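You operate a simulated robot arm through the tools that you are given. There is no shell and no other tool. Be economical: measure what you need, move in short steps, check, and stop when the job is done.

You are at the controls of a simulated robot arm. One attempt, no reset.

JOB
Clear the drier of cap No. 26, then wash cap No. 72 and seat it there.
Fine: No. 26 goes in the short white tray; dunk No. 72 clean in the pot and swing the lid shut after.

Only the result counts: the job must be done as asked and must still hold three seconds after the hand-in. Knocking over, shifting, dropping, spilling or breaking anything else fails it. A push-on lid holds only when it is set on centred and level and pressed home; a screw cap is set on level and turned clockwise until tight.

ROBOT AND FRAMES
A 7-joint arm with a two-finger parallel gripper, fixed in place. Base frame: the origin is at the foot of the arm, x ahead of it, y to its left, z up. Readings come in m, degrees, newtons and seconds.
With the tool pointing down near the work surface it reaches from about 0.12 to 0.66 m from the base axis. Its first joint turns from -66.0 to 66.0 degrees. Payload 2.4 kg.
The TCP is the grasp point between the finger pads, 0.03 m short of the fingertips. In the tool frame z runs along the fingers and y along their closing line. Largest opening 0.094 m; finger width 0.028, thickness 0.01; the body of the gripper, 0.05 by 0.096 m, starts 0.055 m behind the TCP.
Orientation is told as [roll, pitch, yaw] about the base's x, y, z axes, in that order, counted from this pose: with the fingers straight down and closing along the base's y, the tool's x points along the base's -x, its y along +y and its z along -z.

CONTROLS
- The arm moves only by the tool jog_arm. Its argument "increments" is a list of rows, each an object of numbers (a shift or turn left out is 0, a gripper value left out holds the last): "x", "y", "z": the shift along the base's x, y, z in m; "wx", "wy", "wz": the turn, a rotation vector about the base's x, y, z in degrees. In form: [{"x": .., "y": .., "z": .., "wx": .., "wy": .., "wz": ..}, ...]. A call has 1 to 10 rows; each row shifts and turns the commanded pose from where the row before left it. "gripper" is the gripper command, from -1 (fully open) to 1 (shut), values between in proportion, set as the call begins (left out, the last holds). Rows are played at 5 a second. More than 0.05 m and 8.6 degrees between two rows, or a gripper value outside its range, and nothing of the call is played. A pose out of reach is approached as far as the arm can. The call stops where the force on the tool passes 90 N (or 10 N more than at its start, if that is more) or the arm is blocked; 0.2 s more then pass. Each finger travels about 0.153 m/s and halts on what it meets, pressing with about 36 N; the grip force reading is that of the motor and also rises with nothing between the fingers. The clock runs only during rows and for 0.2 s after the last one: add rows that do not move to give the fingers time. The reply holds the time, the measured pose of the TCP, the force on the tool along the base axes, the opening and the grip force, in the units named above and with some noise, with the torque about the TCP (base axes, N m) and any sound that the robot's microphone picked up.
- Cameras (640 x 400 px; columns grow to the right, rows downward): "scene" is fixed at [0.0353, 0.47, 1.4636]; the picture's right is [-0.75, -0.66, 0.00], its down [-0.30, 0.35, -0.89] and it looks along [0.58, -0.67, -0.46] (base axes); focal length 300 px, centre (320, 200). "wrist" rides on the gripper at [0.076, 0.014, -0.102] in the tool frame; the picture's right is [-0.18, 0.98, 0.00], its down [-0.75, -0.14, -0.64] and it looks along [-0.63, -0.12, 0.77] (tool axes); focal length 243 px, centre (320, 200). There is no depth. A picture from a camera that has moved, and an enlarged one, comes with that camera's place and axes in the base frame and with its lens. The place of the scene camera against the robot may be out by one fixed shift of up to 0.018 m in any direction.
- camera(camera): a new picture of that camera. No time passes.
- inspect(camera, box): a new picture of the part [left, top, right, bottom] of that camera's present view, enlarged. No time passes.
- close_job(): hands the job in; it is judged then, once.

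Work in short steps. Places have to be worked out from the pictures, the camera data and where the tool is seen: move nearer, look again, correct. Check each grasp and each placing, and mend what went wrong. You have 120 turns and 84 pictures in all, those below and enlarged ones among them. Open the gripper and draw the arm clear of the work before you hand the job in, unless the task says otherwise; then end with one line.

The tools are called after ">>>" by a JSON object that holds its "op" and its "data". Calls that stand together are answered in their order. jog_arm: Moves the arm, as the interface text tells. Its arguments: {"type":"object","properties":{"increments":{"type":"array","items":{"type":"object","properties":{"x":{"type":"number"},"y":{"type":"number"},"z":{"type":"number"},"wx":{"type":"number"},"wy":{"type":"number"},"wz":{"type":"number"}}}},"gripper":{"type":"number"}},"required":["increments"]} The other tools are called the same way: camera (camera) takes a picture; inspect (camera, box) takes an enlarged picture of a part of a camera's view; close_job () hands the job in.

At the start:

```text
time_s: 0.0
position: [0.2666, 0.2453, 1.3126]
tcp_rot: [0.0, 0.0, -0.1]
force: [0.0, -0.5, -0.2]
wrist_torque: [0.03, -0.04, 0.02]
opening: 0.0941
grip_force: 0.1
```

scene: 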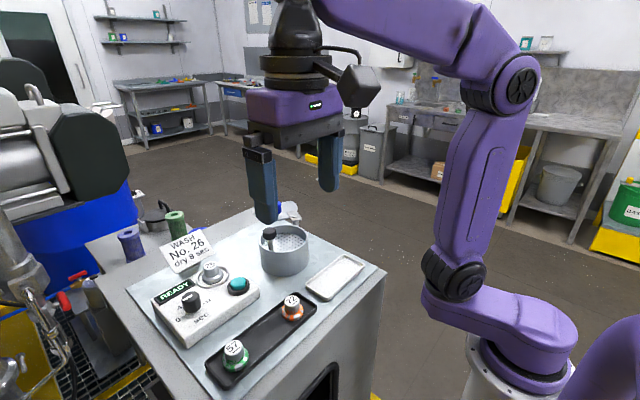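
wrist: 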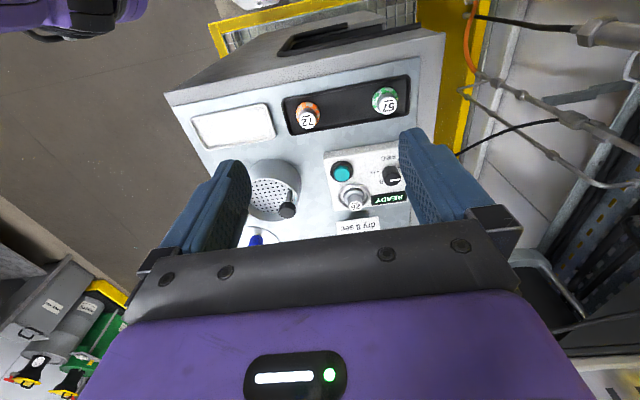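

I start by taking enlarged views of the work area to identify the parts.

>>> {"op": "inspect", "data": {"camera": "scene", "box": [140, 190, 380, 340]}}

>>> {"op": "inspect", "data": {"camera": "wrist", "box": [180, 60, 440, 250]}}

```text
2.67 times, centred on (260, 265) of scene
camera zoom: at [0.0353, 0.47, 1.4636], right [-0.75, -0.66, 0.0], down [-0.3, 0.35, -0.89], along [0.58, -0.67, -0.46], focal length 801 px, centre (480, 27)
```

zoom: 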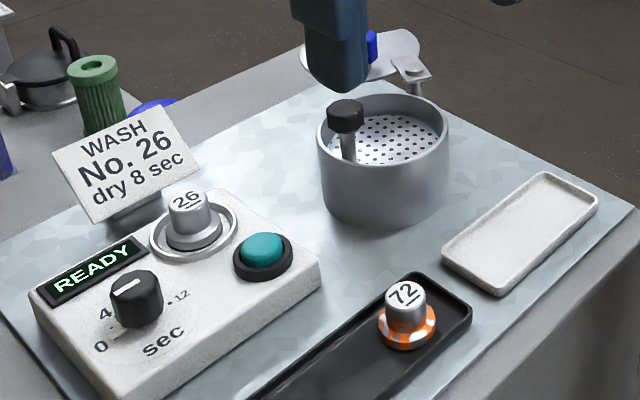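

```text
2.11 times, centred on (310, 155) of wrist
camera zoom: at [0.1916, 0.2604, 1.4144], right [0.18, 0.98, 0.0], down [0.75, -0.14, 0.64], along [0.63, -0.12, -0.77], focal length 511 px, centre (341, 295)
```

zoom: 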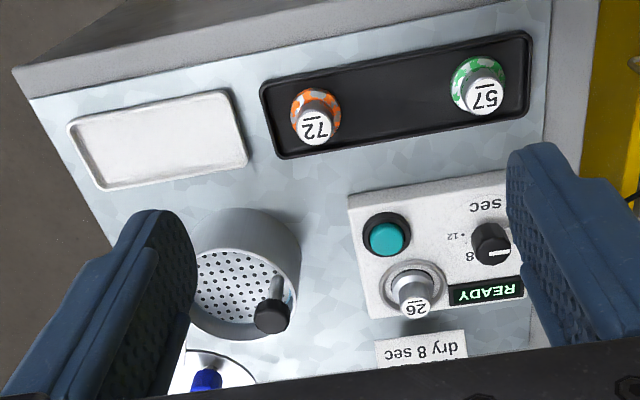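

Cap 72 triangulates to about (0.31, 0.22, 1.09) and the pot is near (0.39, 0.15). I move forward and right to get a better look at the pot and its lid.

>>> {"op": "jog_arm", "data": {"increments": [{"x": 0.04, "y": -0.04}, {"x": 0.04, "y": -0.04}, {"x": 0.0, "y": -0.03}]}}

>>> {"op": "camera", "data": {"camera": "wrist"}}

>>> {"op": "camera", "data": {"camera": "scene"}}

```text
refused: row 1 steps farther than a row can; nothing moved
```

```text
79 pictures are left
camera wrist: at [0.1916, 0.2604, 1.4144], right [0.18, 0.98, 0.0], down [0.75, -0.14, 0.64], along [0.63, -0.12, -0.77], focal length 243 px, centre (320, 200)
```

wrist: 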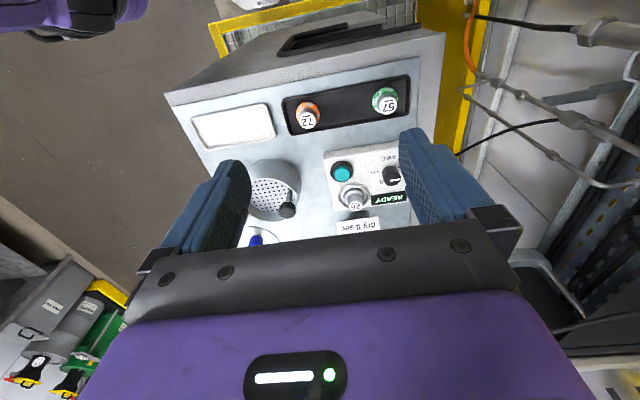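

```text
78 pictures are left
```

scene: 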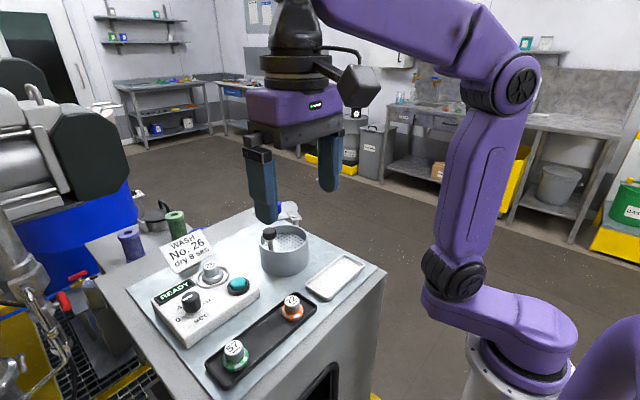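

The row exceeded 0.05 m in total, so nothing moved. I resend it in smaller steps.

>>> {"op": "jog_arm", "data": {"increments": [{"x": 0.03, "y": -0.03}, {"x": 0.03, "y": -0.03}, {"x": 0.03, "y": -0.03}, {"y": -0.03}, {}]}}

>>> {"op": "camera", "data": {"camera": "wrist"}}

>>> {"op": "camera", "data": {"camera": "scene"}}

```text
time_s: 1.2
position: [0.3569, 0.1261, 1.3112]
tcp_rot: [0.0, 0.0, 0.0]
force: [0.5, 0.7, 0.3]
wrist_torque: [-0.01, -0.01, 0.02]
opening: 0.0941
grip_force: 0.2
```

```text
77 pictures are left
camera wrist: at [0.282, 0.1391, 1.4134], right [0.18, 0.98, 0.0], down [0.75, -0.14, 0.64], along [0.63, -0.12, -0.77], focal length 243 px, centre (320, 200)
```

wrist: 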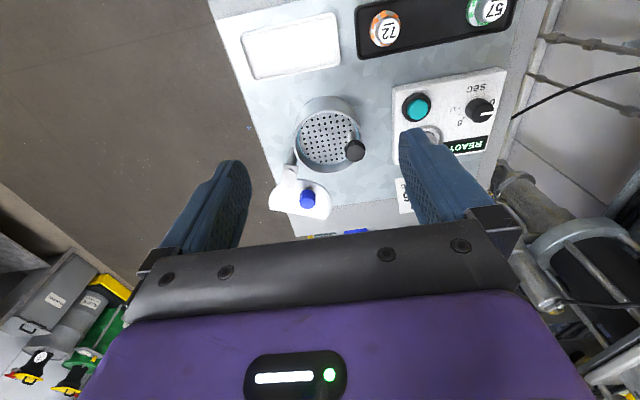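

```text
76 pictures are left
```

scene: 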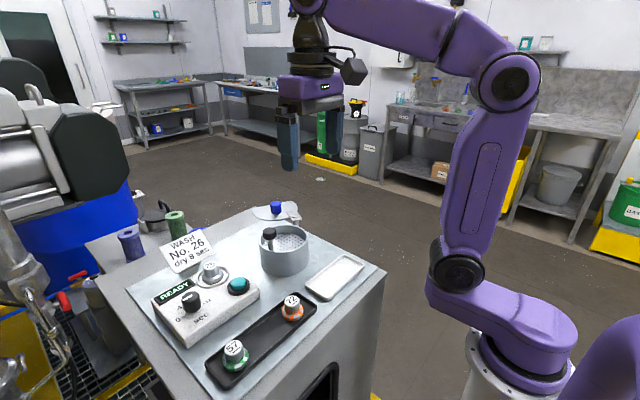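

>>> {"op": "inspect", "data": {"camera": "wrist", "box": [240, 60, 440, 240]}}

>>> {"op": "inspect", "data": {"camera": "scene", "box": [230, 190, 330, 290]}}

```text
2.22 times, centred on (340, 150) of wrist
camera zoom: at [0.282, 0.1391, 1.4134], right [0.18, 0.98, 0.0], down [0.75, -0.14, 0.64], along [0.63, -0.12, -0.77], focal length 539 px, centre (276, 311)
```

zoom: 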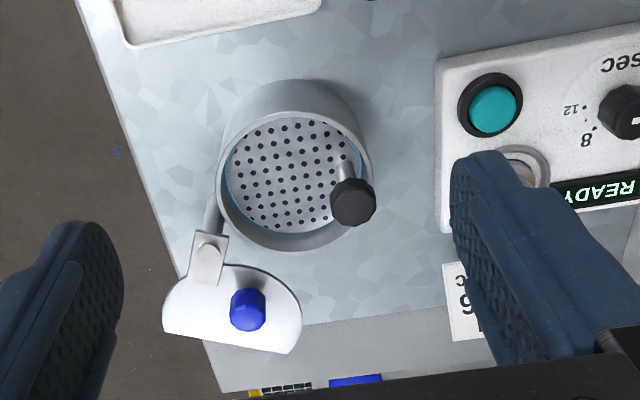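

```text
4.00 times, centred on (280, 240) of scene
camera zoom: at [0.0353, 0.47, 1.4636], right [-0.75, -0.66, 0.0], down [-0.3, 0.35, -0.89], along [0.58, -0.67, -0.46], focal length 1202 px, centre (480, 40)
```

zoom: 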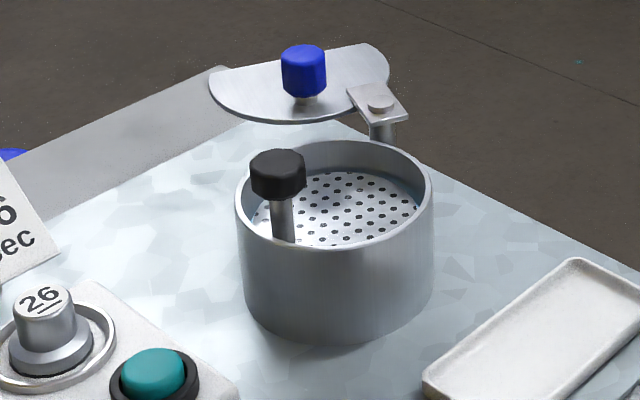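

Two wrist views put cap 72 at (0.33, 0.215, top z 1.055) and the black plunger knob at (0.449, 0.155, 1.114). Cap 26 is near (0.49, 0.272). I go above cap 26, narrowing the opening, and look.

>>> {"op": "jog_arm", "data": {"increments": [{"x": 0.03, "y": 0.035}, {"x": 0.03, "y": 0.035}, {"x": 0.03, "y": 0.035}, {"x": 0.03, "y": 0.035}, {"x": 0.01, "z": -0.04}, {"z": -0.04}, {"z": -0.02}, {}], "gripper": -0.1}}

>>> {"op": "camera", "data": {"camera": "wrist"}}

>>> {"op": "camera", "data": {"camera": "scene"}}

```text
time_s: 3.0
position: [0.4577, 0.2602, 1.2116]
tcp_rot: [0.1, 0.0, 0.0]
force: [0.5, -0.2, 0.2]
wrist_torque: [0.03, -0.03, 0.01]
opening: 0.0517
grip_force: 0.1
out of reach, approached as far as the arm can: row 4
```

```text
73 pictures are left
camera wrist: at [0.3818, 0.2752, 1.3124], right [0.18, 0.98, 0.0], down [0.75, -0.14, 0.64], along [0.63, -0.12, -0.77], focal length 243 px, centre (320, 200)
```

wrist: 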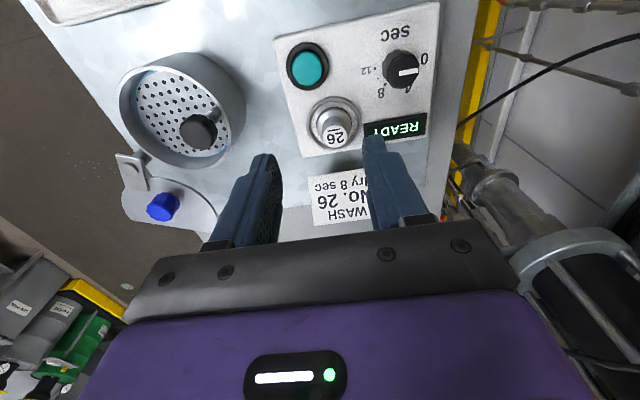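

```text
72 pictures are left
```

scene: 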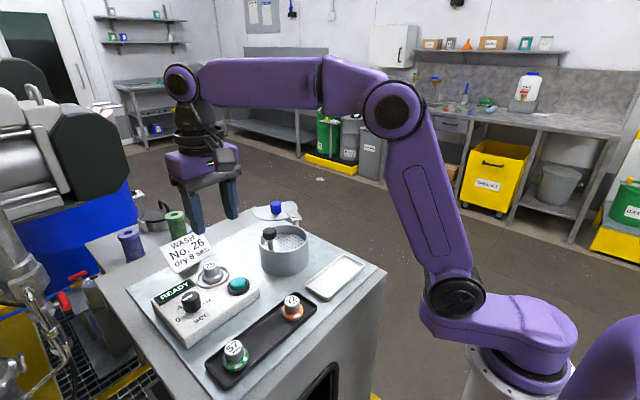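

Cap 26's top is consistently at (0.485, 0.271, 1.084), and the blue lid knob is at (0.524, 0.072, 1.111). I move over cap 26 and lower partway for a closer look.

>>> {"op": "jog_arm", "data": {"increments": [{"x": 0.027, "y": 0.011}, {"z": -0.04}, {"z": -0.02}, {}]}}

>>> {"op": "inspect", "data": {"camera": "wrist", "box": [220, 60, 440, 200]}}

>>> {"op": "inspect", "data": {"camera": "scene", "box": [150, 190, 300, 290]}}

```text
time_s: 4.0
position: [0.4845, 0.2711, 1.1487]
tcp_rot: [-0.1, 0.0, 0.0]
force: [0.3, -0.4, -0.7]
wrist_torque: [-0.01, -0.02, 0.05]
opening: 0.0515
grip_force: 0.0
```

```text
2.86 times, centred on (330, 130) of wrist
camera zoom: at [0.4078, 0.2859, 1.2508], right [0.18, 0.98, 0.0], down [0.75, -0.14, 0.64], along [0.63, -0.12, -0.77], focal length 693 px, centre (291, 400)
```

zoom: 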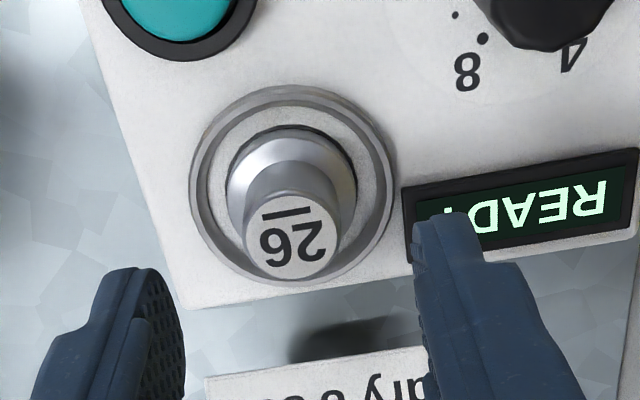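

```text
4.00 times, centred on (225, 240) of scene
camera zoom: at [0.0353, 0.47, 1.4636], right [-0.75, -0.66, 0.0], down [-0.3, 0.35, -0.89], along [0.58, -0.67, -0.46], focal length 1202 px, centre (700, 40)
```

zoom: 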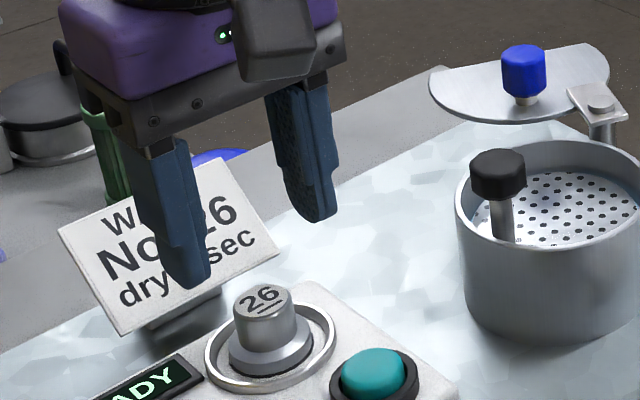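

Cap 26 has a cylinder about 25 mm wide with its top at z 1.084, on a flange at about 1.055. I descend to TCP z 1.095, centre and close.

>>> {"op": "jog_arm", "data": {"increments": [{"x": 0.003, "z": -0.03}, {"z": -0.0235}, {}]}}

>>> {"op": "jog_arm", "data": {"increments": [{}, {}, {}], "gripper": 1}}

>>> {"op": "camera", "data": {"camera": "wrist"}}

```text
time_s: 4.8
position: [0.487, 0.2727, 1.0955]
tcp_rot: [-0.1, -0.1, 0.1]
force: [0.0, 0.8, -0.2]
wrist_torque: [0.0, 0.02, 0.0]
opening: 0.052
grip_force: 0.1
```

```text
time_s: 5.6
position: [0.4869, 0.273, 1.0949]
tcp_rot: [0.0, 0.0, 0.0]
force: [-0.1, -0.6, 0.2]
wrist_torque: [-0.01, 0.02, -0.03]
opening: 0.0256
grip_force: 36.0
```

```text
69 pictures are left
camera wrist: at [0.4119, 0.2872, 1.1978], right [0.18, 0.98, 0.0], down [0.75, -0.14, 0.64], along [0.63, -0.12, -0.77], focal length 243 px, centre (320, 200)
```

wrist: 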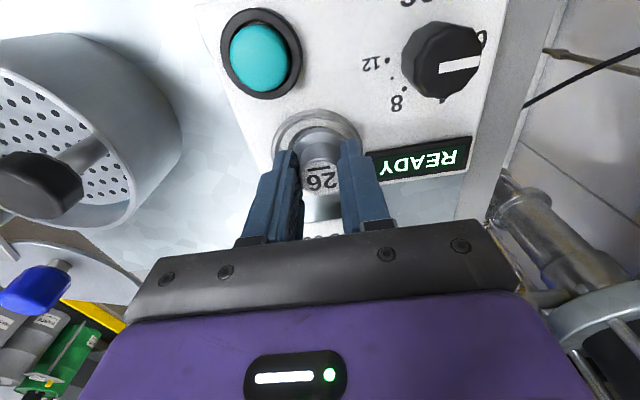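

The grip is solid (opening 0.0256). I lift straight up and carry the cap high toward the white tray centre, about (0.328, 0.091).

>>> {"op": "jog_arm", "data": {"increments": [{"z": 0.02}, {"z": 0.04}, {"z": 0.045}, {"x": -0.0265, "y": -0.0303}, {"x": -0.0265, "y": -0.0303}, {"x": -0.0265, "y": -0.0303}, {"x": -0.0265, "y": -0.0303}, {"x": -0.0265, "y": -0.0303}, {"x": -0.0265, "y": -0.0303}, {}]}}

>>> {"op": "camera", "data": {"camera": "wrist"}}

>>> {"op": "camera", "data": {"camera": "scene"}}

```text
time_s: 7.8
position: [0.3279, 0.0917, 1.2029]
tcp_rot: [-0.1, 0.0, 0.1]
force: [0.5, 0.1, -1.5]
wrist_torque: [0.0, 0.0, -0.02]
opening: 0.0256
grip_force: 35.7
```

```text
68 pictures are left
camera wrist: at [0.2524, 0.1059, 1.3047], right [0.18, 0.98, 0.0], down [0.75, -0.14, 0.64], along [0.63, -0.12, -0.77], focal length 243 px, centre (320, 200)
```

wrist: 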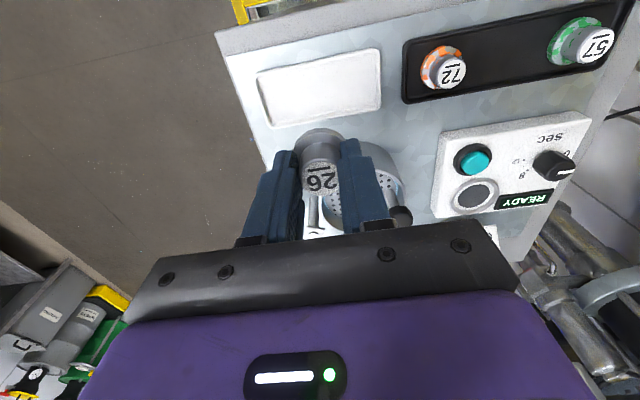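

```text
67 pictures are left
```

scene: 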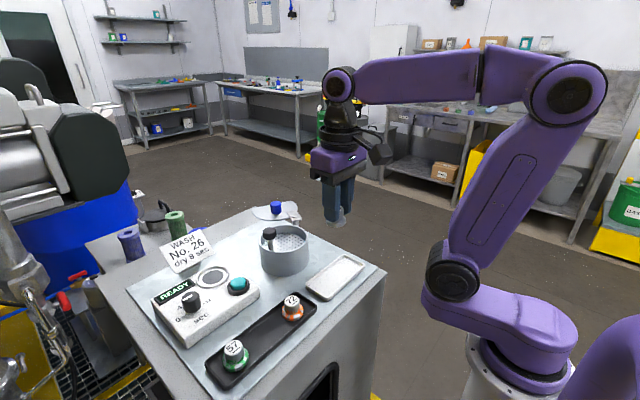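

The tray centre confirms at (0.327, 0.093). I descend slowly, watching force.

>>> {"op": "jog_arm", "data": {"increments": [{"z": -0.04}, {"z": -0.04}, {"z": -0.03}, {"z": -0.01}, {}]}}

>>> {"op": "inspect", "data": {"camera": "scene", "box": [250, 220, 400, 320]}}

>>> {"op": "inspect", "data": {"camera": "wrist", "box": [200, 50, 440, 230]}}

```text
time_s: 9.0
position: [0.3287, 0.093, 1.0807]
tcp_rot: [-0.1, -0.1, 0.0]
force: [0.1, 0.0, -1.7]
wrist_torque: [0.02, -0.01, 0.01]
opening: 0.0256
grip_force: 35.9
```

```text
4.00 times, centred on (325, 270) of scene
camera zoom: at [0.0353, 0.47, 1.4636], right [-0.75, -0.66, 0.0], down [-0.3, 0.35, -0.89], along [0.58, -0.67, -0.46], focal length 1202 px, centre (300, -80)
```

zoom: 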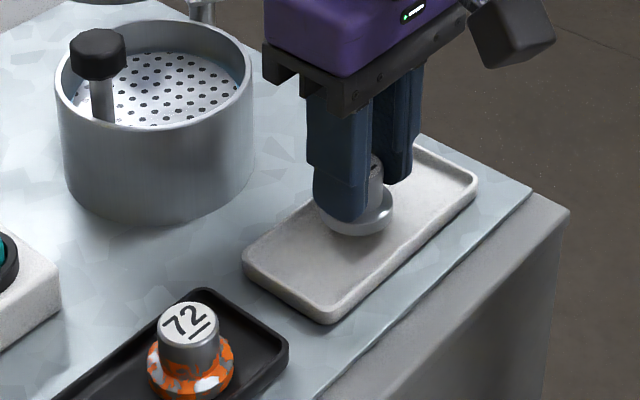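

```text
2.22 times, centred on (320, 140) of wrist
camera zoom: at [0.2529, 0.1067, 1.1827], right [0.18, 0.98, 0.0], down [0.75, -0.14, 0.64], along [0.63, -0.12, -0.77], focal length 539 px, centre (320, 333)
```

zoom: 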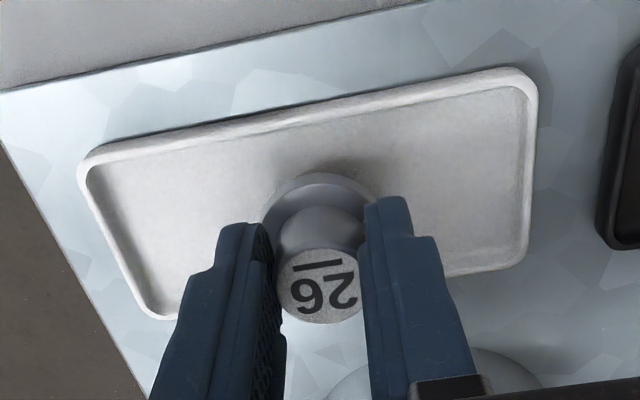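

The cap hangs just above the tray floor and is well inside. I lower in 4 mm steps until contact.

>>> {"op": "jog_arm", "data": {"increments": [{"z": -0.004}, {"z": -0.004}, {"z": -0.003}, {}]}}

```text
time_s: 10.0
position: [0.3287, 0.091, 1.0706]
tcp_rot: [0.0, -0.2, 0.0]
force: [-6.7, -3.5, 25.5]
wrist_torque: [-0.06, 0.2, 0.06]
opening: 0.0258
grip_force: 35.5
```

Contact at 25 N, so the cap is on the floor. I ease up slightly, open moderately and lift away.

>>> {"op": "jog_arm", "data": {"increments": [{"z": 0.001}, {}]}}

>>> {"op": "jog_arm", "data": {"increments": [{}, {}], "gripper": -0.1}}

>>> {"op": "jog_arm", "data": {"increments": [{"z": 0.03}, {"z": 0.04}, {"z": 0.04}, {}]}}

>>> {"op": "camera", "data": {"camera": "wrist"}}

>>> {"op": "inspect", "data": {"camera": "scene", "box": [250, 220, 400, 320]}}

```text
time_s: 10.6
position: [0.328, 0.0909, 1.0717]
tcp_rot: [-0.1, 0.1, 0.0]
force: [-0.6, -0.4, -0.5]
wrist_torque: [0.0, 0.0, -0.01]
opening: 0.0257
grip_force: 36.2
```

```text
time_s: 11.2
position: [0.3275, 0.0909, 1.0725]
tcp_rot: [0.0, 0.0, -0.1]
force: [0.2, 0.9, -0.6]
wrist_torque: [-0.02, -0.02, -0.04]
opening: 0.0518
grip_force: 0.1
```

```text
time_s: 12.2
position: [0.33, 0.0913, 1.1825]
tcp_rot: [0.0, 0.1, 0.0]
force: [-1.0, -0.6, 0.3]
wrist_torque: [0.01, 0.0, 0.03]
opening: 0.052
grip_force: 0.0
```

```text
64 pictures are left
camera wrist: at [0.2537, 0.1054, 1.2852], right [0.18, 0.98, 0.0], down [0.75, -0.14, 0.64], along [0.63, -0.12, -0.77], focal length 243 px, centre (320, 200)
```

wrist: 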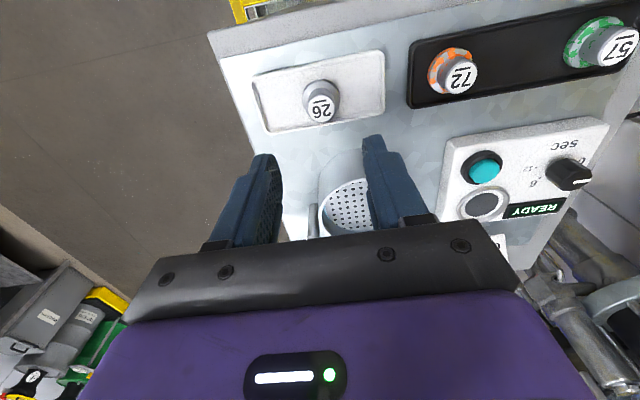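

```text
4.00 times, centred on (325, 270) of scene
camera zoom: at [0.0353, 0.47, 1.4636], right [-0.75, -0.66, 0.0], down [-0.3, 0.35, -0.89], along [0.58, -0.67, -0.46], focal length 1202 px, centre (300, -80)
```

zoom: 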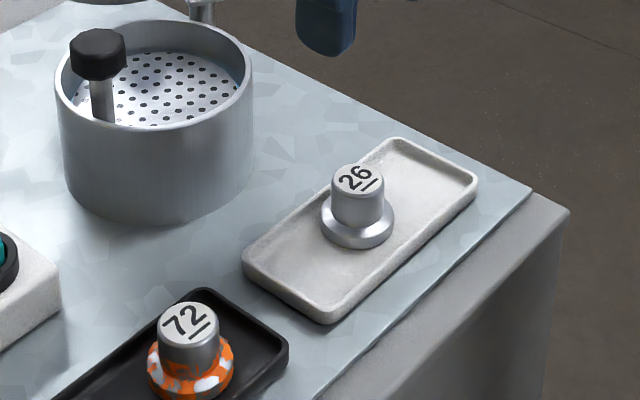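

Cap 26 sits upright in the white tray. Next I move above cap 72, about (0.328, 0.214), and look to centre.

>>> {"op": "jog_arm", "data": {"increments": [{"y": 0.041}, {"y": 0.041}, {"y": 0.041}, {"z": -0.04}, {}]}}

>>> {"op": "inspect", "data": {"camera": "wrist", "box": [220, 60, 440, 200]}}

```text
time_s: 13.4
position: [0.3271, 0.2149, 1.1407]
tcp_rot: [0.0, 0.0, 0.0]
force: [0.0, -0.4, -0.1]
wrist_torque: [-0.01, 0.01, 0.02]
opening: 0.0516
grip_force: 0.1
```

```text
2.86 times, centred on (330, 130) of wrist
camera zoom: at [0.2531, 0.2301, 1.2433], right [0.18, 0.98, 0.0], down [0.75, -0.14, 0.64], along [0.63, -0.12, -0.77], focal length 693 px, centre (291, 400)
```

zoom: 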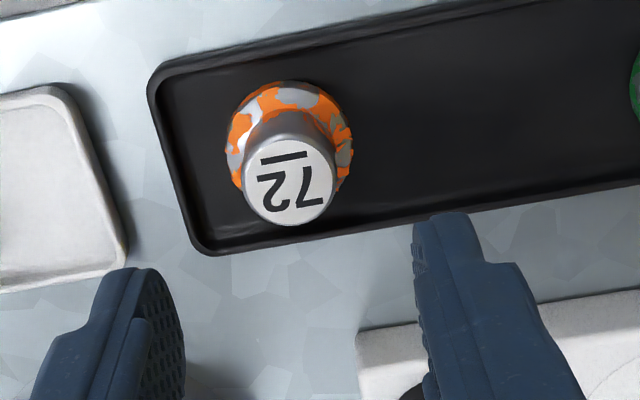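

Cap 72 is at (0.327, 0.216), almost exactly under the TCP. I descend to 1.072 and grip the clean cylinder.

>>> {"op": "jog_arm", "data": {"increments": [{"z": -0.04}, {"y": 0.001, "z": -0.0285}, {}]}}

>>> {"op": "jog_arm", "data": {"increments": [{}, {}, {}], "gripper": 1}}

>>> {"op": "jog_arm", "data": {"increments": [{"z": 0.03}, {"z": 0.04}, {"z": 0.04}, {"z": 0.03}, {}]}}

>>> {"op": "camera", "data": {"camera": "wrist"}}

```text
time_s: 14.2
position: [0.3269, 0.2178, 1.0745]
tcp_rot: [0.0, 0.0, -0.1]
force: [-0.5, 0.1, 0.2]
wrist_torque: [0.01, 0.01, -0.01]
opening: 0.0518
grip_force: 0.1
```

```text
time_s: 15.0
position: [0.3275, 0.2171, 1.074]
tcp_rot: [0.0, 0.0, 0.0]
force: [0.3, 0.3, -0.5]
wrist_torque: [-0.01, 0.01, -0.01]
opening: 0.0256
grip_force: 35.8
```

```text
time_s: 16.2
position: [0.3271, 0.2147, 1.213]
tcp_rot: [0.0, 0.0, 0.0]
force: [-0.9, -0.7, -1.9]
wrist_torque: [-0.01, 0.04, 0.0]
opening: 0.0259
grip_force: 36.6
```

```text
61 pictures are left
camera wrist: at [0.2522, 0.2294, 1.3139], right [0.18, 0.98, 0.0], down [0.75, -0.14, 0.64], along [0.63, -0.12, -0.77], focal length 243 px, centre (320, 200)
```

wrist: 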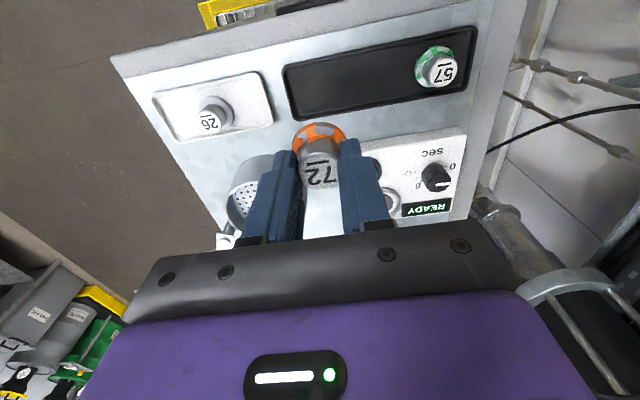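

Cap 72 is held. To locate the pot bore accurately with the held cap out of the way, I move to (0.39, 0.26) and look sideways.

>>> {"op": "jog_arm", "data": {"increments": [{"x": 0.03, "y": 0.023}, {"x": 0.03, "y": 0.023}, {}]}}

>>> {"op": "inspect", "data": {"camera": "wrist", "box": [130, 70, 310, 250]}}

>>> {"op": "inspect", "data": {"camera": "scene", "box": [230, 190, 330, 290]}}

```text
time_s: 17.0
position: [0.3886, 0.2605, 1.2109]
tcp_rot: [0.0, -0.1, 0.1]
force: [0.0, -1.2, -1.0]
wrist_torque: [-0.02, -0.02, 0.01]
opening: 0.0257
grip_force: 36.0
```

```text
2.22 times, centred on (220, 160) of wrist
camera zoom: at [0.3134, 0.2755, 1.3128], right [0.18, 0.98, 0.0], down [0.75, -0.14, 0.64], along [0.63, -0.12, -0.77], focal length 539 px, centre (542, 289)
```

zoom: 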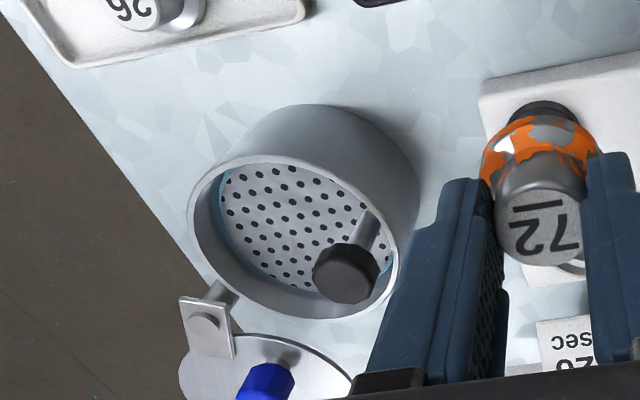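

```text
4.00 times, centred on (280, 240) of scene
camera zoom: at [0.0353, 0.47, 1.4636], right [-0.75, -0.66, 0.0], down [-0.3, 0.35, -0.89], along [0.58, -0.67, -0.46], focal length 1202 px, centre (480, 40)
```

zoom: 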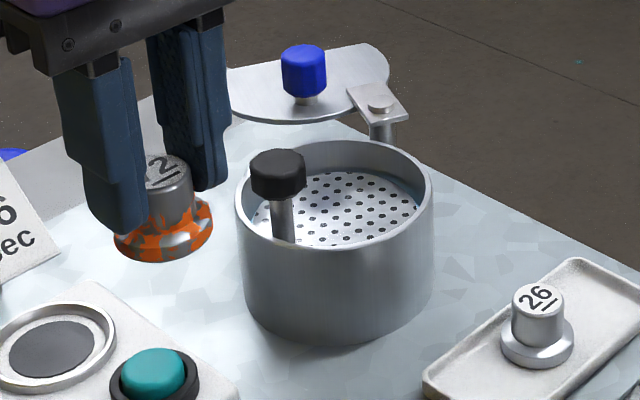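

The pot rim centre resolves to (0.445, 0.121, 1.079), and the plunger knob offset is +0.035 in y. I carry the cap to (0.444, 0.110), clear of the knob, then lower partway.

>>> {"op": "jog_arm", "data": {"increments": [{"x": 0.0138, "y": -0.0378}, {"x": 0.0138, "y": -0.0378}, {"x": 0.0138, "y": -0.0378}, {"x": 0.0138, "y": -0.0378}, {"z": -0.04}, {"z": -0.03}, {}]}}

>>> {"op": "camera", "data": {"camera": "wrist"}}

>>> {"op": "inspect", "data": {"camera": "scene", "box": [230, 190, 330, 290]}}

```text
time_s: 18.6
position: [0.4406, 0.1116, 1.143]
tcp_rot: [0.0, 0.0, 0.0]
force: [0.7, 0.4, -1.4]
wrist_torque: [-0.02, -0.02, 0.02]
opening: 0.0258
grip_force: 35.7
```

```text
58 pictures are left
camera wrist: at [0.3662, 0.1256, 1.2443], right [0.18, 0.98, 0.0], down [0.75, -0.14, 0.64], along [0.63, -0.12, -0.77], focal length 243 px, centre (320, 200)
```

wrist: 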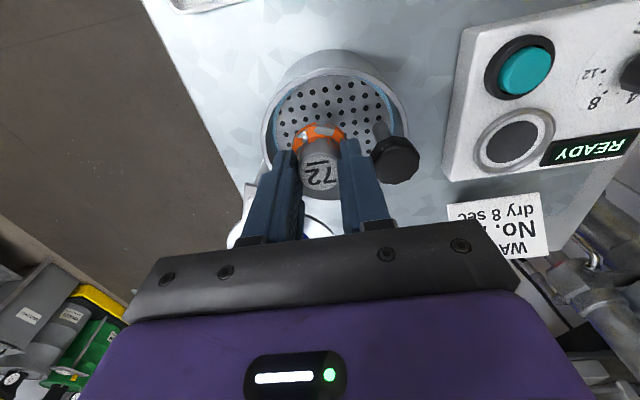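

```text
4.00 times, centred on (280, 240) of scene
camera zoom: at [0.0353, 0.47, 1.4636], right [-0.75, -0.66, 0.0], down [-0.3, 0.35, -0.89], along [0.58, -0.67, -0.46], focal length 1202 px, centre (480, 40)
```

zoom: 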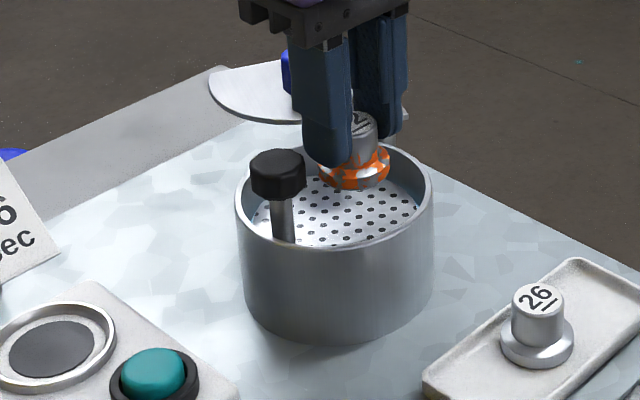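

The cap is over the bore, clear of knob and lid. I lower gently until the plate is met.

>>> {"op": "jog_arm", "data": {"increments": [{"x": 0.002, "z": -0.015}, {"z": -0.01}, {"z": -0.005}, {"z": -0.005}, {}]}}

>>> {"op": "inspect", "data": {"camera": "wrist", "box": [220, 40, 440, 200]}}

```text
time_s: 19.8
position: [0.4438, 0.1102, 1.1074]
tcp_rot: [0.0, 0.1, 0.0]
force: [-0.3, 0.5, 1.6]
wrist_torque: [0.05, 0.01, -0.01]
opening: 0.0259
grip_force: 35.7
```

```text
2.50 times, centred on (330, 120) of wrist
camera zoom: at [0.369, 0.124, 1.2098], right [0.18, 0.98, 0.0], down [0.75, -0.14, 0.64], along [0.63, -0.12, -0.77], focal length 606 px, centre (295, 400)
```

zoom: 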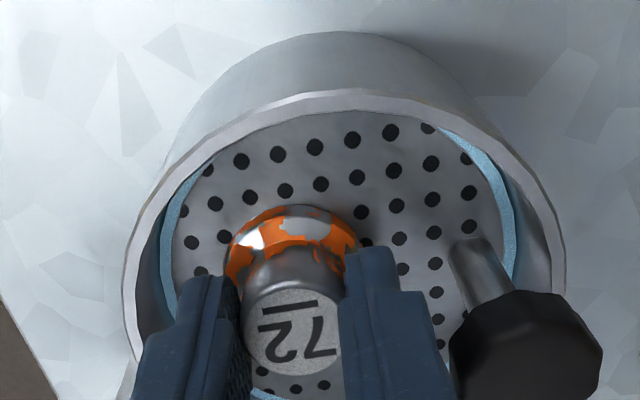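

Force rose by about 3 N, so the cap touches the sprung plate. I push down further in 5 mm steps.

>>> {"op": "jog_arm", "data": {"increments": [{"z": -0.005}, {"z": -0.005}, {"z": -0.005}, {}]}}

>>> {"op": "inspect", "data": {"camera": "wrist", "box": [220, 40, 440, 200]}}

```text
time_s: 20.8
position: [0.4462, 0.1104, 1.0928]
tcp_rot: [-0.1, 0.0, 0.0]
force: [1.1, 0.3, 3.3]
wrist_torque: [-0.02, -0.07, 0.0]
opening: 0.0259
grip_force: 36.1
```

```text
2.50 times, centred on (330, 120) of wrist
camera zoom: at [0.3692, 0.1244, 1.1951], right [0.18, 0.98, 0.0], down [0.75, -0.14, 0.64], along [0.63, -0.12, -0.77], focal length 606 px, centre (295, 400)
```

zoom: 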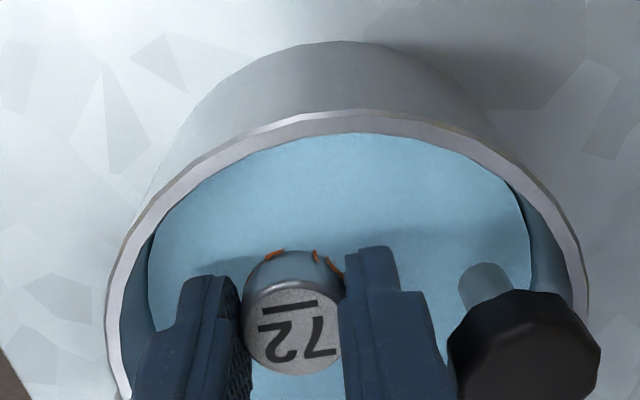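

The plate is spring-loaded and the flange is submerged, but some dirt on the lower cylinder is still above the liquid. I push about 10 mm deeper and hold.

>>> {"op": "jog_arm", "data": {"increments": [{"z": -0.005}, {"z": -0.005}, {}, {}, {}, {}, {}, {}]}}

>>> {"op": "inspect", "data": {"camera": "wrist", "box": [220, 40, 440, 200]}}

```text
time_s: 22.6
position: [0.4447, 0.1099, 1.0837]
tcp_rot: [0.0, 0.0, 0.0]
force: [-0.4, 1.6, 3.8]
wrist_torque: [0.1, -0.03, 0.0]
opening: 0.0258
grip_force: 36.4
```

```text
2.50 times, centred on (330, 120) of wrist
camera zoom: at [0.3692, 0.1242, 1.1854], right [0.18, 0.98, 0.0], down [0.75, -0.14, 0.64], along [0.63, -0.12, -0.77], focal length 606 px, centre (295, 400)
```

zoom: 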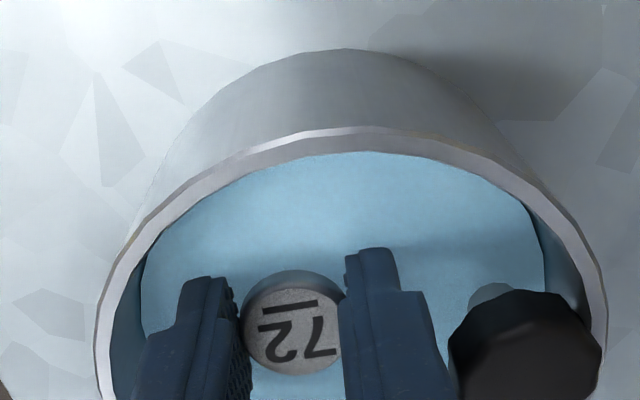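

All dirt is submerged now. I hold another 1.6 s, then raise slowly and check for cleanliness.

>>> {"op": "jog_arm", "data": {"increments": [{}, {}, {}, {}, {}, {}, {}, {}]}}

>>> {"op": "jog_arm", "data": {"increments": [{"z": 0.01}, {"z": 0.01}, {"z": 0.01}, {"z": 0.02}, {"z": 0.03}, {"z": 0.04}, {}]}}

>>> {"op": "inspect", "data": {"camera": "wrist", "box": [220, 40, 440, 200]}}

>>> {"op": "inspect", "data": {"camera": "scene", "box": [230, 170, 330, 270]}}

```text
time_s: 24.4
position: [0.4451, 0.1107, 1.0817]
tcp_rot: [0.0, 0.0, 0.0]
force: [-0.1, -1.0, 4.2]
wrist_torque: [-0.05, 0.01, 0.03]
opening: 0.0259
grip_force: 35.9
```

```text
time_s: 26.0
position: [0.4442, 0.1111, 1.2038]
tcp_rot: [0.0, 0.0, 0.0]
force: [-1.0, 0.0, -1.2]
wrist_torque: [-0.01, 0.01, -0.02]
opening: 0.0255
grip_force: 36.1
```

```text
2.50 times, centred on (330, 120) of wrist
camera zoom: at [0.3693, 0.1254, 1.3057], right [0.18, 0.98, 0.0], down [0.75, -0.14, 0.64], along [0.63, -0.12, -0.77], focal length 606 px, centre (295, 400)
```

zoom: 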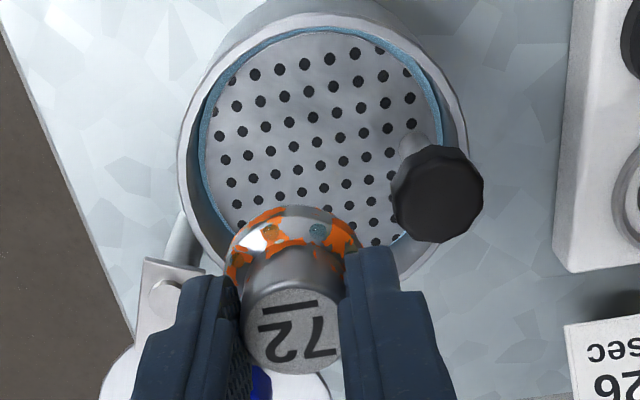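

```text
4.00 times, centred on (280, 220) of scene
camera zoom: at [0.0353, 0.47, 1.4636], right [-0.75, -0.66, 0.0], down [-0.3, 0.35, -0.89], along [0.58, -0.67, -0.46], focal length 1202 px, centre (480, 120)
```

zoom: 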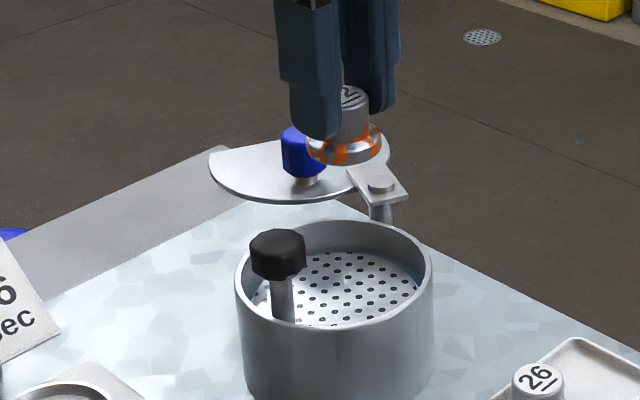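

The dirt has shrunk but isn't gone. I dunk again with several strokes.

>>> {"op": "jog_arm", "data": {"increments": [{"z": -0.04}, {"z": -0.04}, {"z": -0.02}, {"z": -0.02}, {}, {"z": 0.02}, {"z": 0.015}, {"z": -0.015}, {"z": -0.02}, {}]}}

>>> {"op": "jog_arm", "data": {"increments": [{"z": 0.02}, {"z": 0.015}, {"z": -0.015}, {"z": -0.02}, {}, {"z": 0.02}, {"z": 0.015}, {"z": -0.015}, {"z": -0.02}, {}]}}

>>> {"op": "jog_arm", "data": {"increments": [{"z": 0.02}, {"z": 0.02}, {"z": 0.03}, {"z": 0.05}, {}]}}

>>> {"op": "inspect", "data": {"camera": "wrist", "box": [220, 40, 440, 200]}}

>>> {"op": "inspect", "data": {"camera": "scene", "box": [230, 170, 330, 270]}}

```text
time_s: 28.2
position: [0.4442, 0.1103, 1.0836]
tcp_rot: [0.0, 0.0, -0.1]
force: [-0.1, 1.1, 4.5]
wrist_torque: [0.02, -0.02, -0.01]
opening: 0.0258
grip_force: 35.9
```

```text
time_s: 30.4
position: [0.4445, 0.1097, 1.0824]
tcp_rot: [0.0, -0.1, 0.0]
force: [0.8, 0.5, 3.7]
wrist_torque: [0.06, -0.07, 0.0]
opening: 0.0257
grip_force: 35.8
```

```text
time_s: 31.6
position: [0.4433, 0.1108, 1.2038]
tcp_rot: [-0.1, 0.0, 0.0]
force: [0.6, 0.5, -0.7]
wrist_torque: [0.01, -0.01, -0.02]
opening: 0.0256
grip_force: 35.8
```

```text
2.50 times, centred on (330, 120) of wrist
camera zoom: at [0.368, 0.1244, 1.3059], right [0.18, 0.98, 0.0], down [0.75, -0.14, 0.64], along [0.63, -0.12, -0.77], focal length 606 px, centre (295, 400)
```

zoom: 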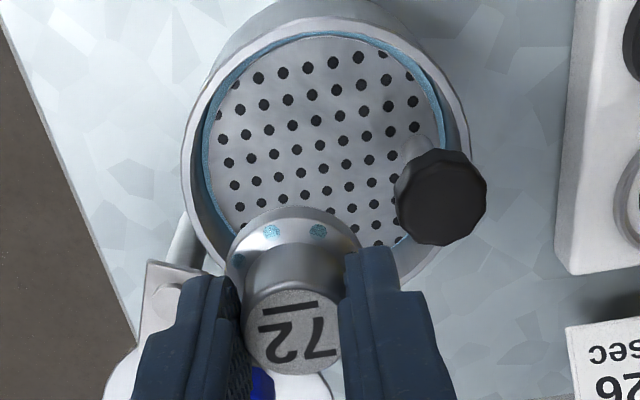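

```text
4.00 times, centred on (280, 220) of scene
camera zoom: at [0.0353, 0.47, 1.4636], right [-0.75, -0.66, 0.0], down [-0.3, 0.35, -0.89], along [0.58, -0.67, -0.46], focal length 1202 px, centre (480, 120)
```

zoom: 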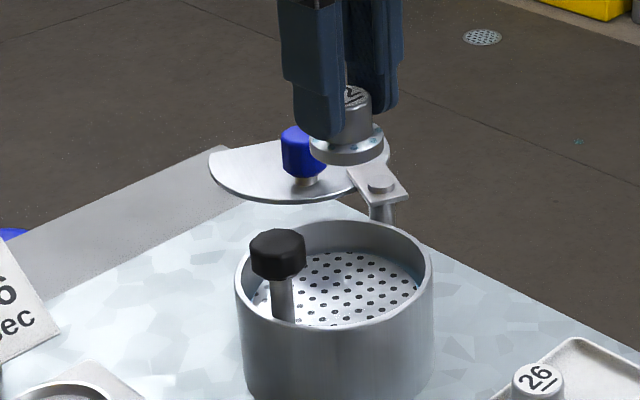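

Cap 72 is clean. I carry it to above the drier seat, (0.487, 0.273), where cap 26 was gripped, and check alignment.

>>> {"op": "jog_arm", "data": {"increments": [{}, {}, {"x": 0.0109, "y": 0.0406}, {"x": 0.0109, "y": 0.0406}, {"x": 0.0109, "y": 0.0406}, {"x": 0.0109, "y": 0.0406}, {"z": -0.04}, {"z": -0.03}, {}]}}

>>> {"op": "inspect", "data": {"camera": "wrist", "box": [220, 60, 440, 200]}}

>>> {"op": "inspect", "data": {"camera": "scene", "box": [160, 210, 260, 310]}}

```text
time_s: 33.6
position: [0.4903, 0.2718, 1.1345]
tcp_rot: [0.0, 0.0, 0.0]
force: [-0.4, -0.8, -1.4]
wrist_torque: [0.03, -0.01, 0.01]
opening: 0.0258
grip_force: 36.3
```

```text
2.86 times, centred on (330, 130) of wrist
camera zoom: at [0.4136, 0.2861, 1.236], right [0.18, 0.98, 0.0], down [0.75, -0.14, 0.64], along [0.63, -0.12, -0.77], focal length 693 px, centre (291, 400)
```

zoom: 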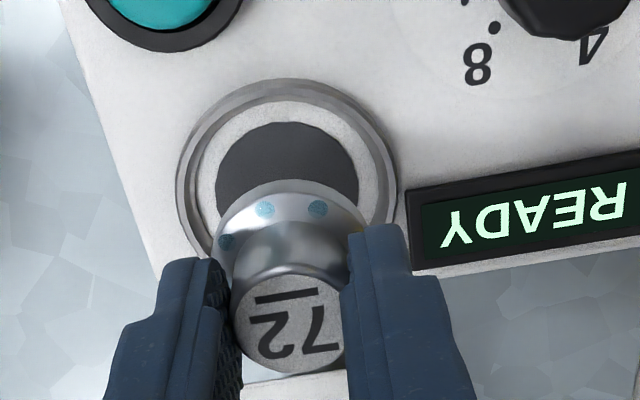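

```text
4.00 times, centred on (210, 260) of scene
camera zoom: at [0.0353, 0.47, 1.4636], right [-0.75, -0.66, 0.0], down [-0.3, 0.35, -0.89], along [0.58, -0.67, -0.46], focal length 1202 px, centre (760, -40)
```

zoom: 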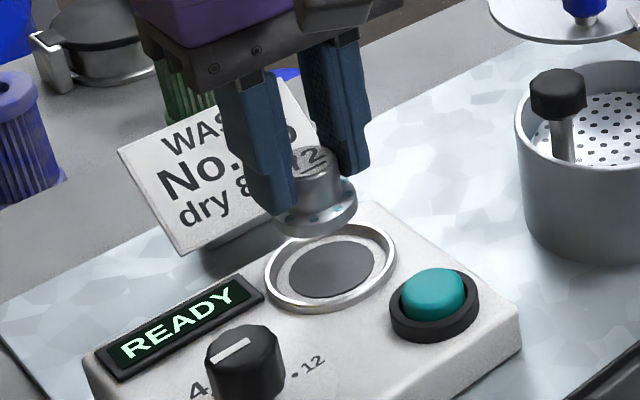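

The cap is within about 2 mm of the pad centre. I lower toward the expected contact at TCP z of about 1.097.

>>> {"op": "jog_arm", "data": {"increments": [{"x": 0.001, "y": -0.0005, "z": -0.02}, {"z": -0.01}, {"z": -0.004}, {}]}}

>>> {"op": "inspect", "data": {"camera": "wrist", "box": [220, 60, 440, 200]}}

```text
time_s: 34.6
position: [0.4892, 0.271, 1.0995]
tcp_rot: [0.1, 0.0, 0.0]
force: [-0.5, -0.3, -1.3]
wrist_torque: [-0.03, 0.0, 0.0]
opening: 0.0258
grip_force: 35.8
```

```text
2.86 times, centred on (330, 130) of wrist
camera zoom: at [0.4142, 0.286, 1.2015], right [0.18, 0.98, 0.0], down [0.75, -0.14, 0.64], along [0.63, -0.12, -0.77], focal length 693 px, centre (291, 400)
```

zoom: 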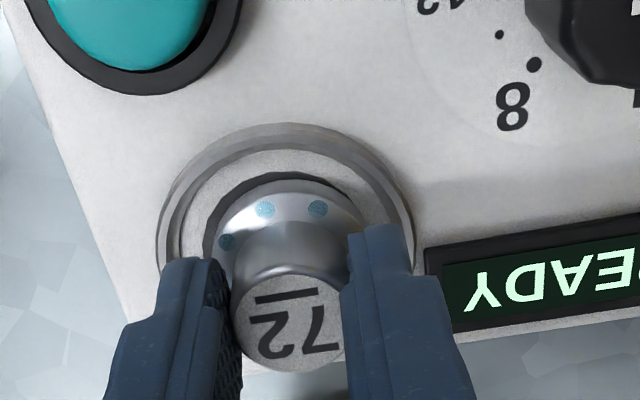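

Still a few millimetres to go and well centred. I lower slowly to contact.

>>> {"op": "jog_arm", "data": {"increments": [{"y": -0.001, "z": -0.002}, {"z": -0.002}, {"z": -0.001}, {}]}}

```text
time_s: 35.6
position: [0.4892, 0.2714, 1.0957]
tcp_rot: [0.1, -0.3, 0.0]
force: [-3.6, 2.5, 29.9]
wrist_torque: [-0.19, -0.01, -0.03]
opening: 0.0255
grip_force: 36.0
```

Contact at 30 N means it is seated. I ease off 1 mm, open and lift.

>>> {"op": "jog_arm", "data": {"increments": [{"z": 0.001}, {}]}}

>>> {"op": "jog_arm", "data": {"increments": [{}, {}], "gripper": -0.1}}

>>> {"op": "jog_arm", "data": {"increments": [{"z": 0.03}, {"z": 0.04}, {"z": 0.04}, {}]}}

>>> {"op": "inspect", "data": {"camera": "wrist", "box": [100, 40, 440, 240]}}

>>> {"op": "inspect", "data": {"camera": "scene", "box": [140, 190, 340, 330]}}

```text
time_s: 36.2
position: [0.4886, 0.2714, 1.0948]
tcp_rot: [0.1, -0.1, 0.0]
force: [2.5, 4.0, 13.9]
wrist_torque: [0.14, -0.3, 0.04]
opening: 0.0255
grip_force: 35.8
```

```text
time_s: 36.8
position: [0.4904, 0.2706, 1.095]
tcp_rot: [-0.1, 0.1, 0.0]
force: [0.9, 0.5, 0.5]
wrist_torque: [0.0, -0.04, -0.04]
opening: 0.0516
grip_force: 0.0
```

```text
time_s: 37.8
position: [0.4889, 0.2724, 1.2052]
tcp_rot: [0.1, -0.1, 0.0]
force: [-0.3, 0.6, 0.0]
wrist_torque: [-0.03, 0.01, -0.02]
opening: 0.0521
grip_force: 0.1
```

```text
1.88 times, centred on (270, 140) of wrist
camera zoom: at [0.4136, 0.2862, 1.3072], right [0.18, 0.98, 0.0], down [0.75, -0.14, 0.64], along [0.63, -0.12, -0.77], focal length 457 px, centre (414, 313)
```

zoom: 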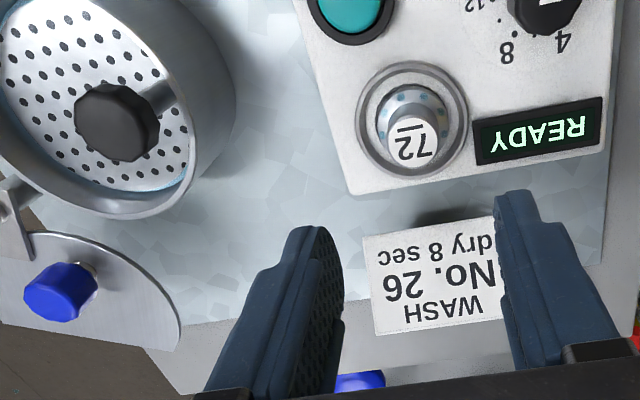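

```text
2.86 times, centred on (240, 260) of scene
camera zoom: at [0.0353, 0.47, 1.4636], right [-0.75, -0.66, 0.0], down [-0.3, 0.35, -0.89], along [0.58, -0.67, -0.46], focal length 858 px, centre (549, 29)
```

zoom: 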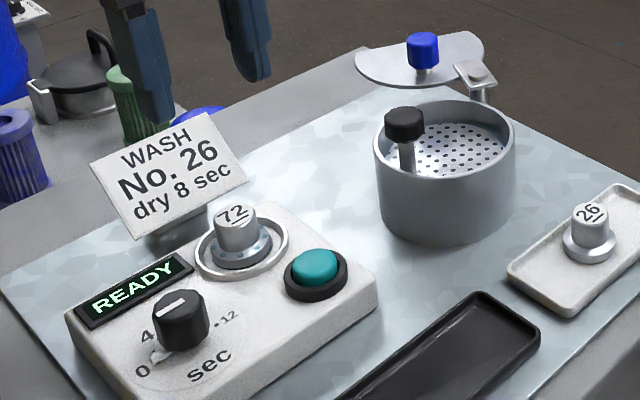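

Cap 72 is seated cleanly in the drier. Next is the lid: it swings about a vertical pivot at about (0.482, 0.053), with the blue knob at (0.5245, 0.072, 1.111). I go above the knob, turning the wrist -45° so there is yaw range to follow the arc.

>>> {"op": "jog_arm", "data": {"increments": [{"x": 0.0059, "y": -0.0333, "wz": -7.5}, {"x": 0.0059, "y": -0.0333, "wz": -7.5}, {"x": 0.0059, "y": -0.0333, "wz": -7.5}, {"x": 0.0059, "y": -0.0333, "wz": -7.5}, {"x": 0.0059, "y": -0.0333, "wz": -7.5}, {"x": 0.0059, "y": -0.0333, "wz": -7.5}, {}]}}

>>> {"op": "camera", "data": {"camera": "wrist"}}

>>> {"op": "inspect", "data": {"camera": "scene", "box": [230, 150, 330, 250]}}

```text
time_s: 39.4
position: [0.528, 0.0709, 1.2051]
tcp_rot: [0.2, 0.0, -45.2]
force: [-0.4, 0.0, -0.1]
wrist_torque: [-0.01, -0.01, 0.0]
opening: 0.0518
grip_force: 0.0
```

```text
44 pictures are left
camera wrist: at [0.4845, 0.1357, 1.3067], right [0.83, 0.56, 0.0], down [0.43, -0.63, 0.64], along [0.36, -0.53, -0.77], focal length 243 px, centre (320, 200)
```

wrist: 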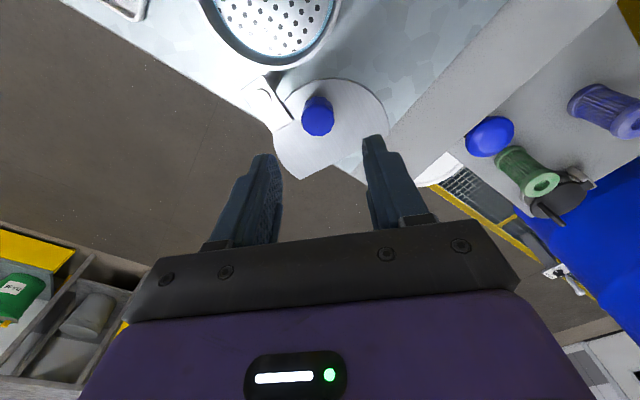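

```text
4.00 times, centred on (280, 200) of scene
camera zoom: at [0.0353, 0.47, 1.4636], right [-0.75, -0.66, 0.0], down [-0.3, 0.35, -0.89], along [0.58, -0.67, -0.46], focal length 1202 px, centre (480, 200)
```

zoom: 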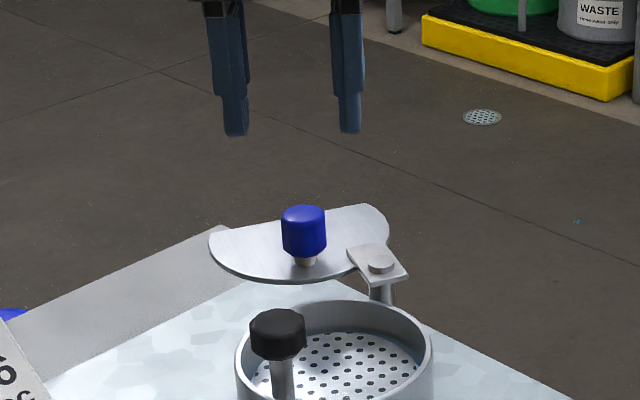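

I zoom in on the lid's shape and pivot.

>>> {"op": "inspect", "data": {"camera": "wrist", "box": [200, 10, 440, 200]}}

```text
2.11 times, centred on (320, 105) of wrist
camera zoom: at [0.4845, 0.1357, 1.3067], right [0.83, 0.56, 0.0], down [0.43, -0.63, 0.64], along [0.36, -0.53, -0.77], focal length 511 px, centre (320, 400)
```

zoom: 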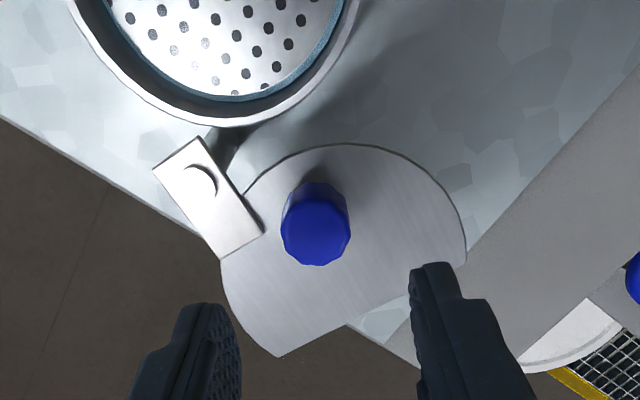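

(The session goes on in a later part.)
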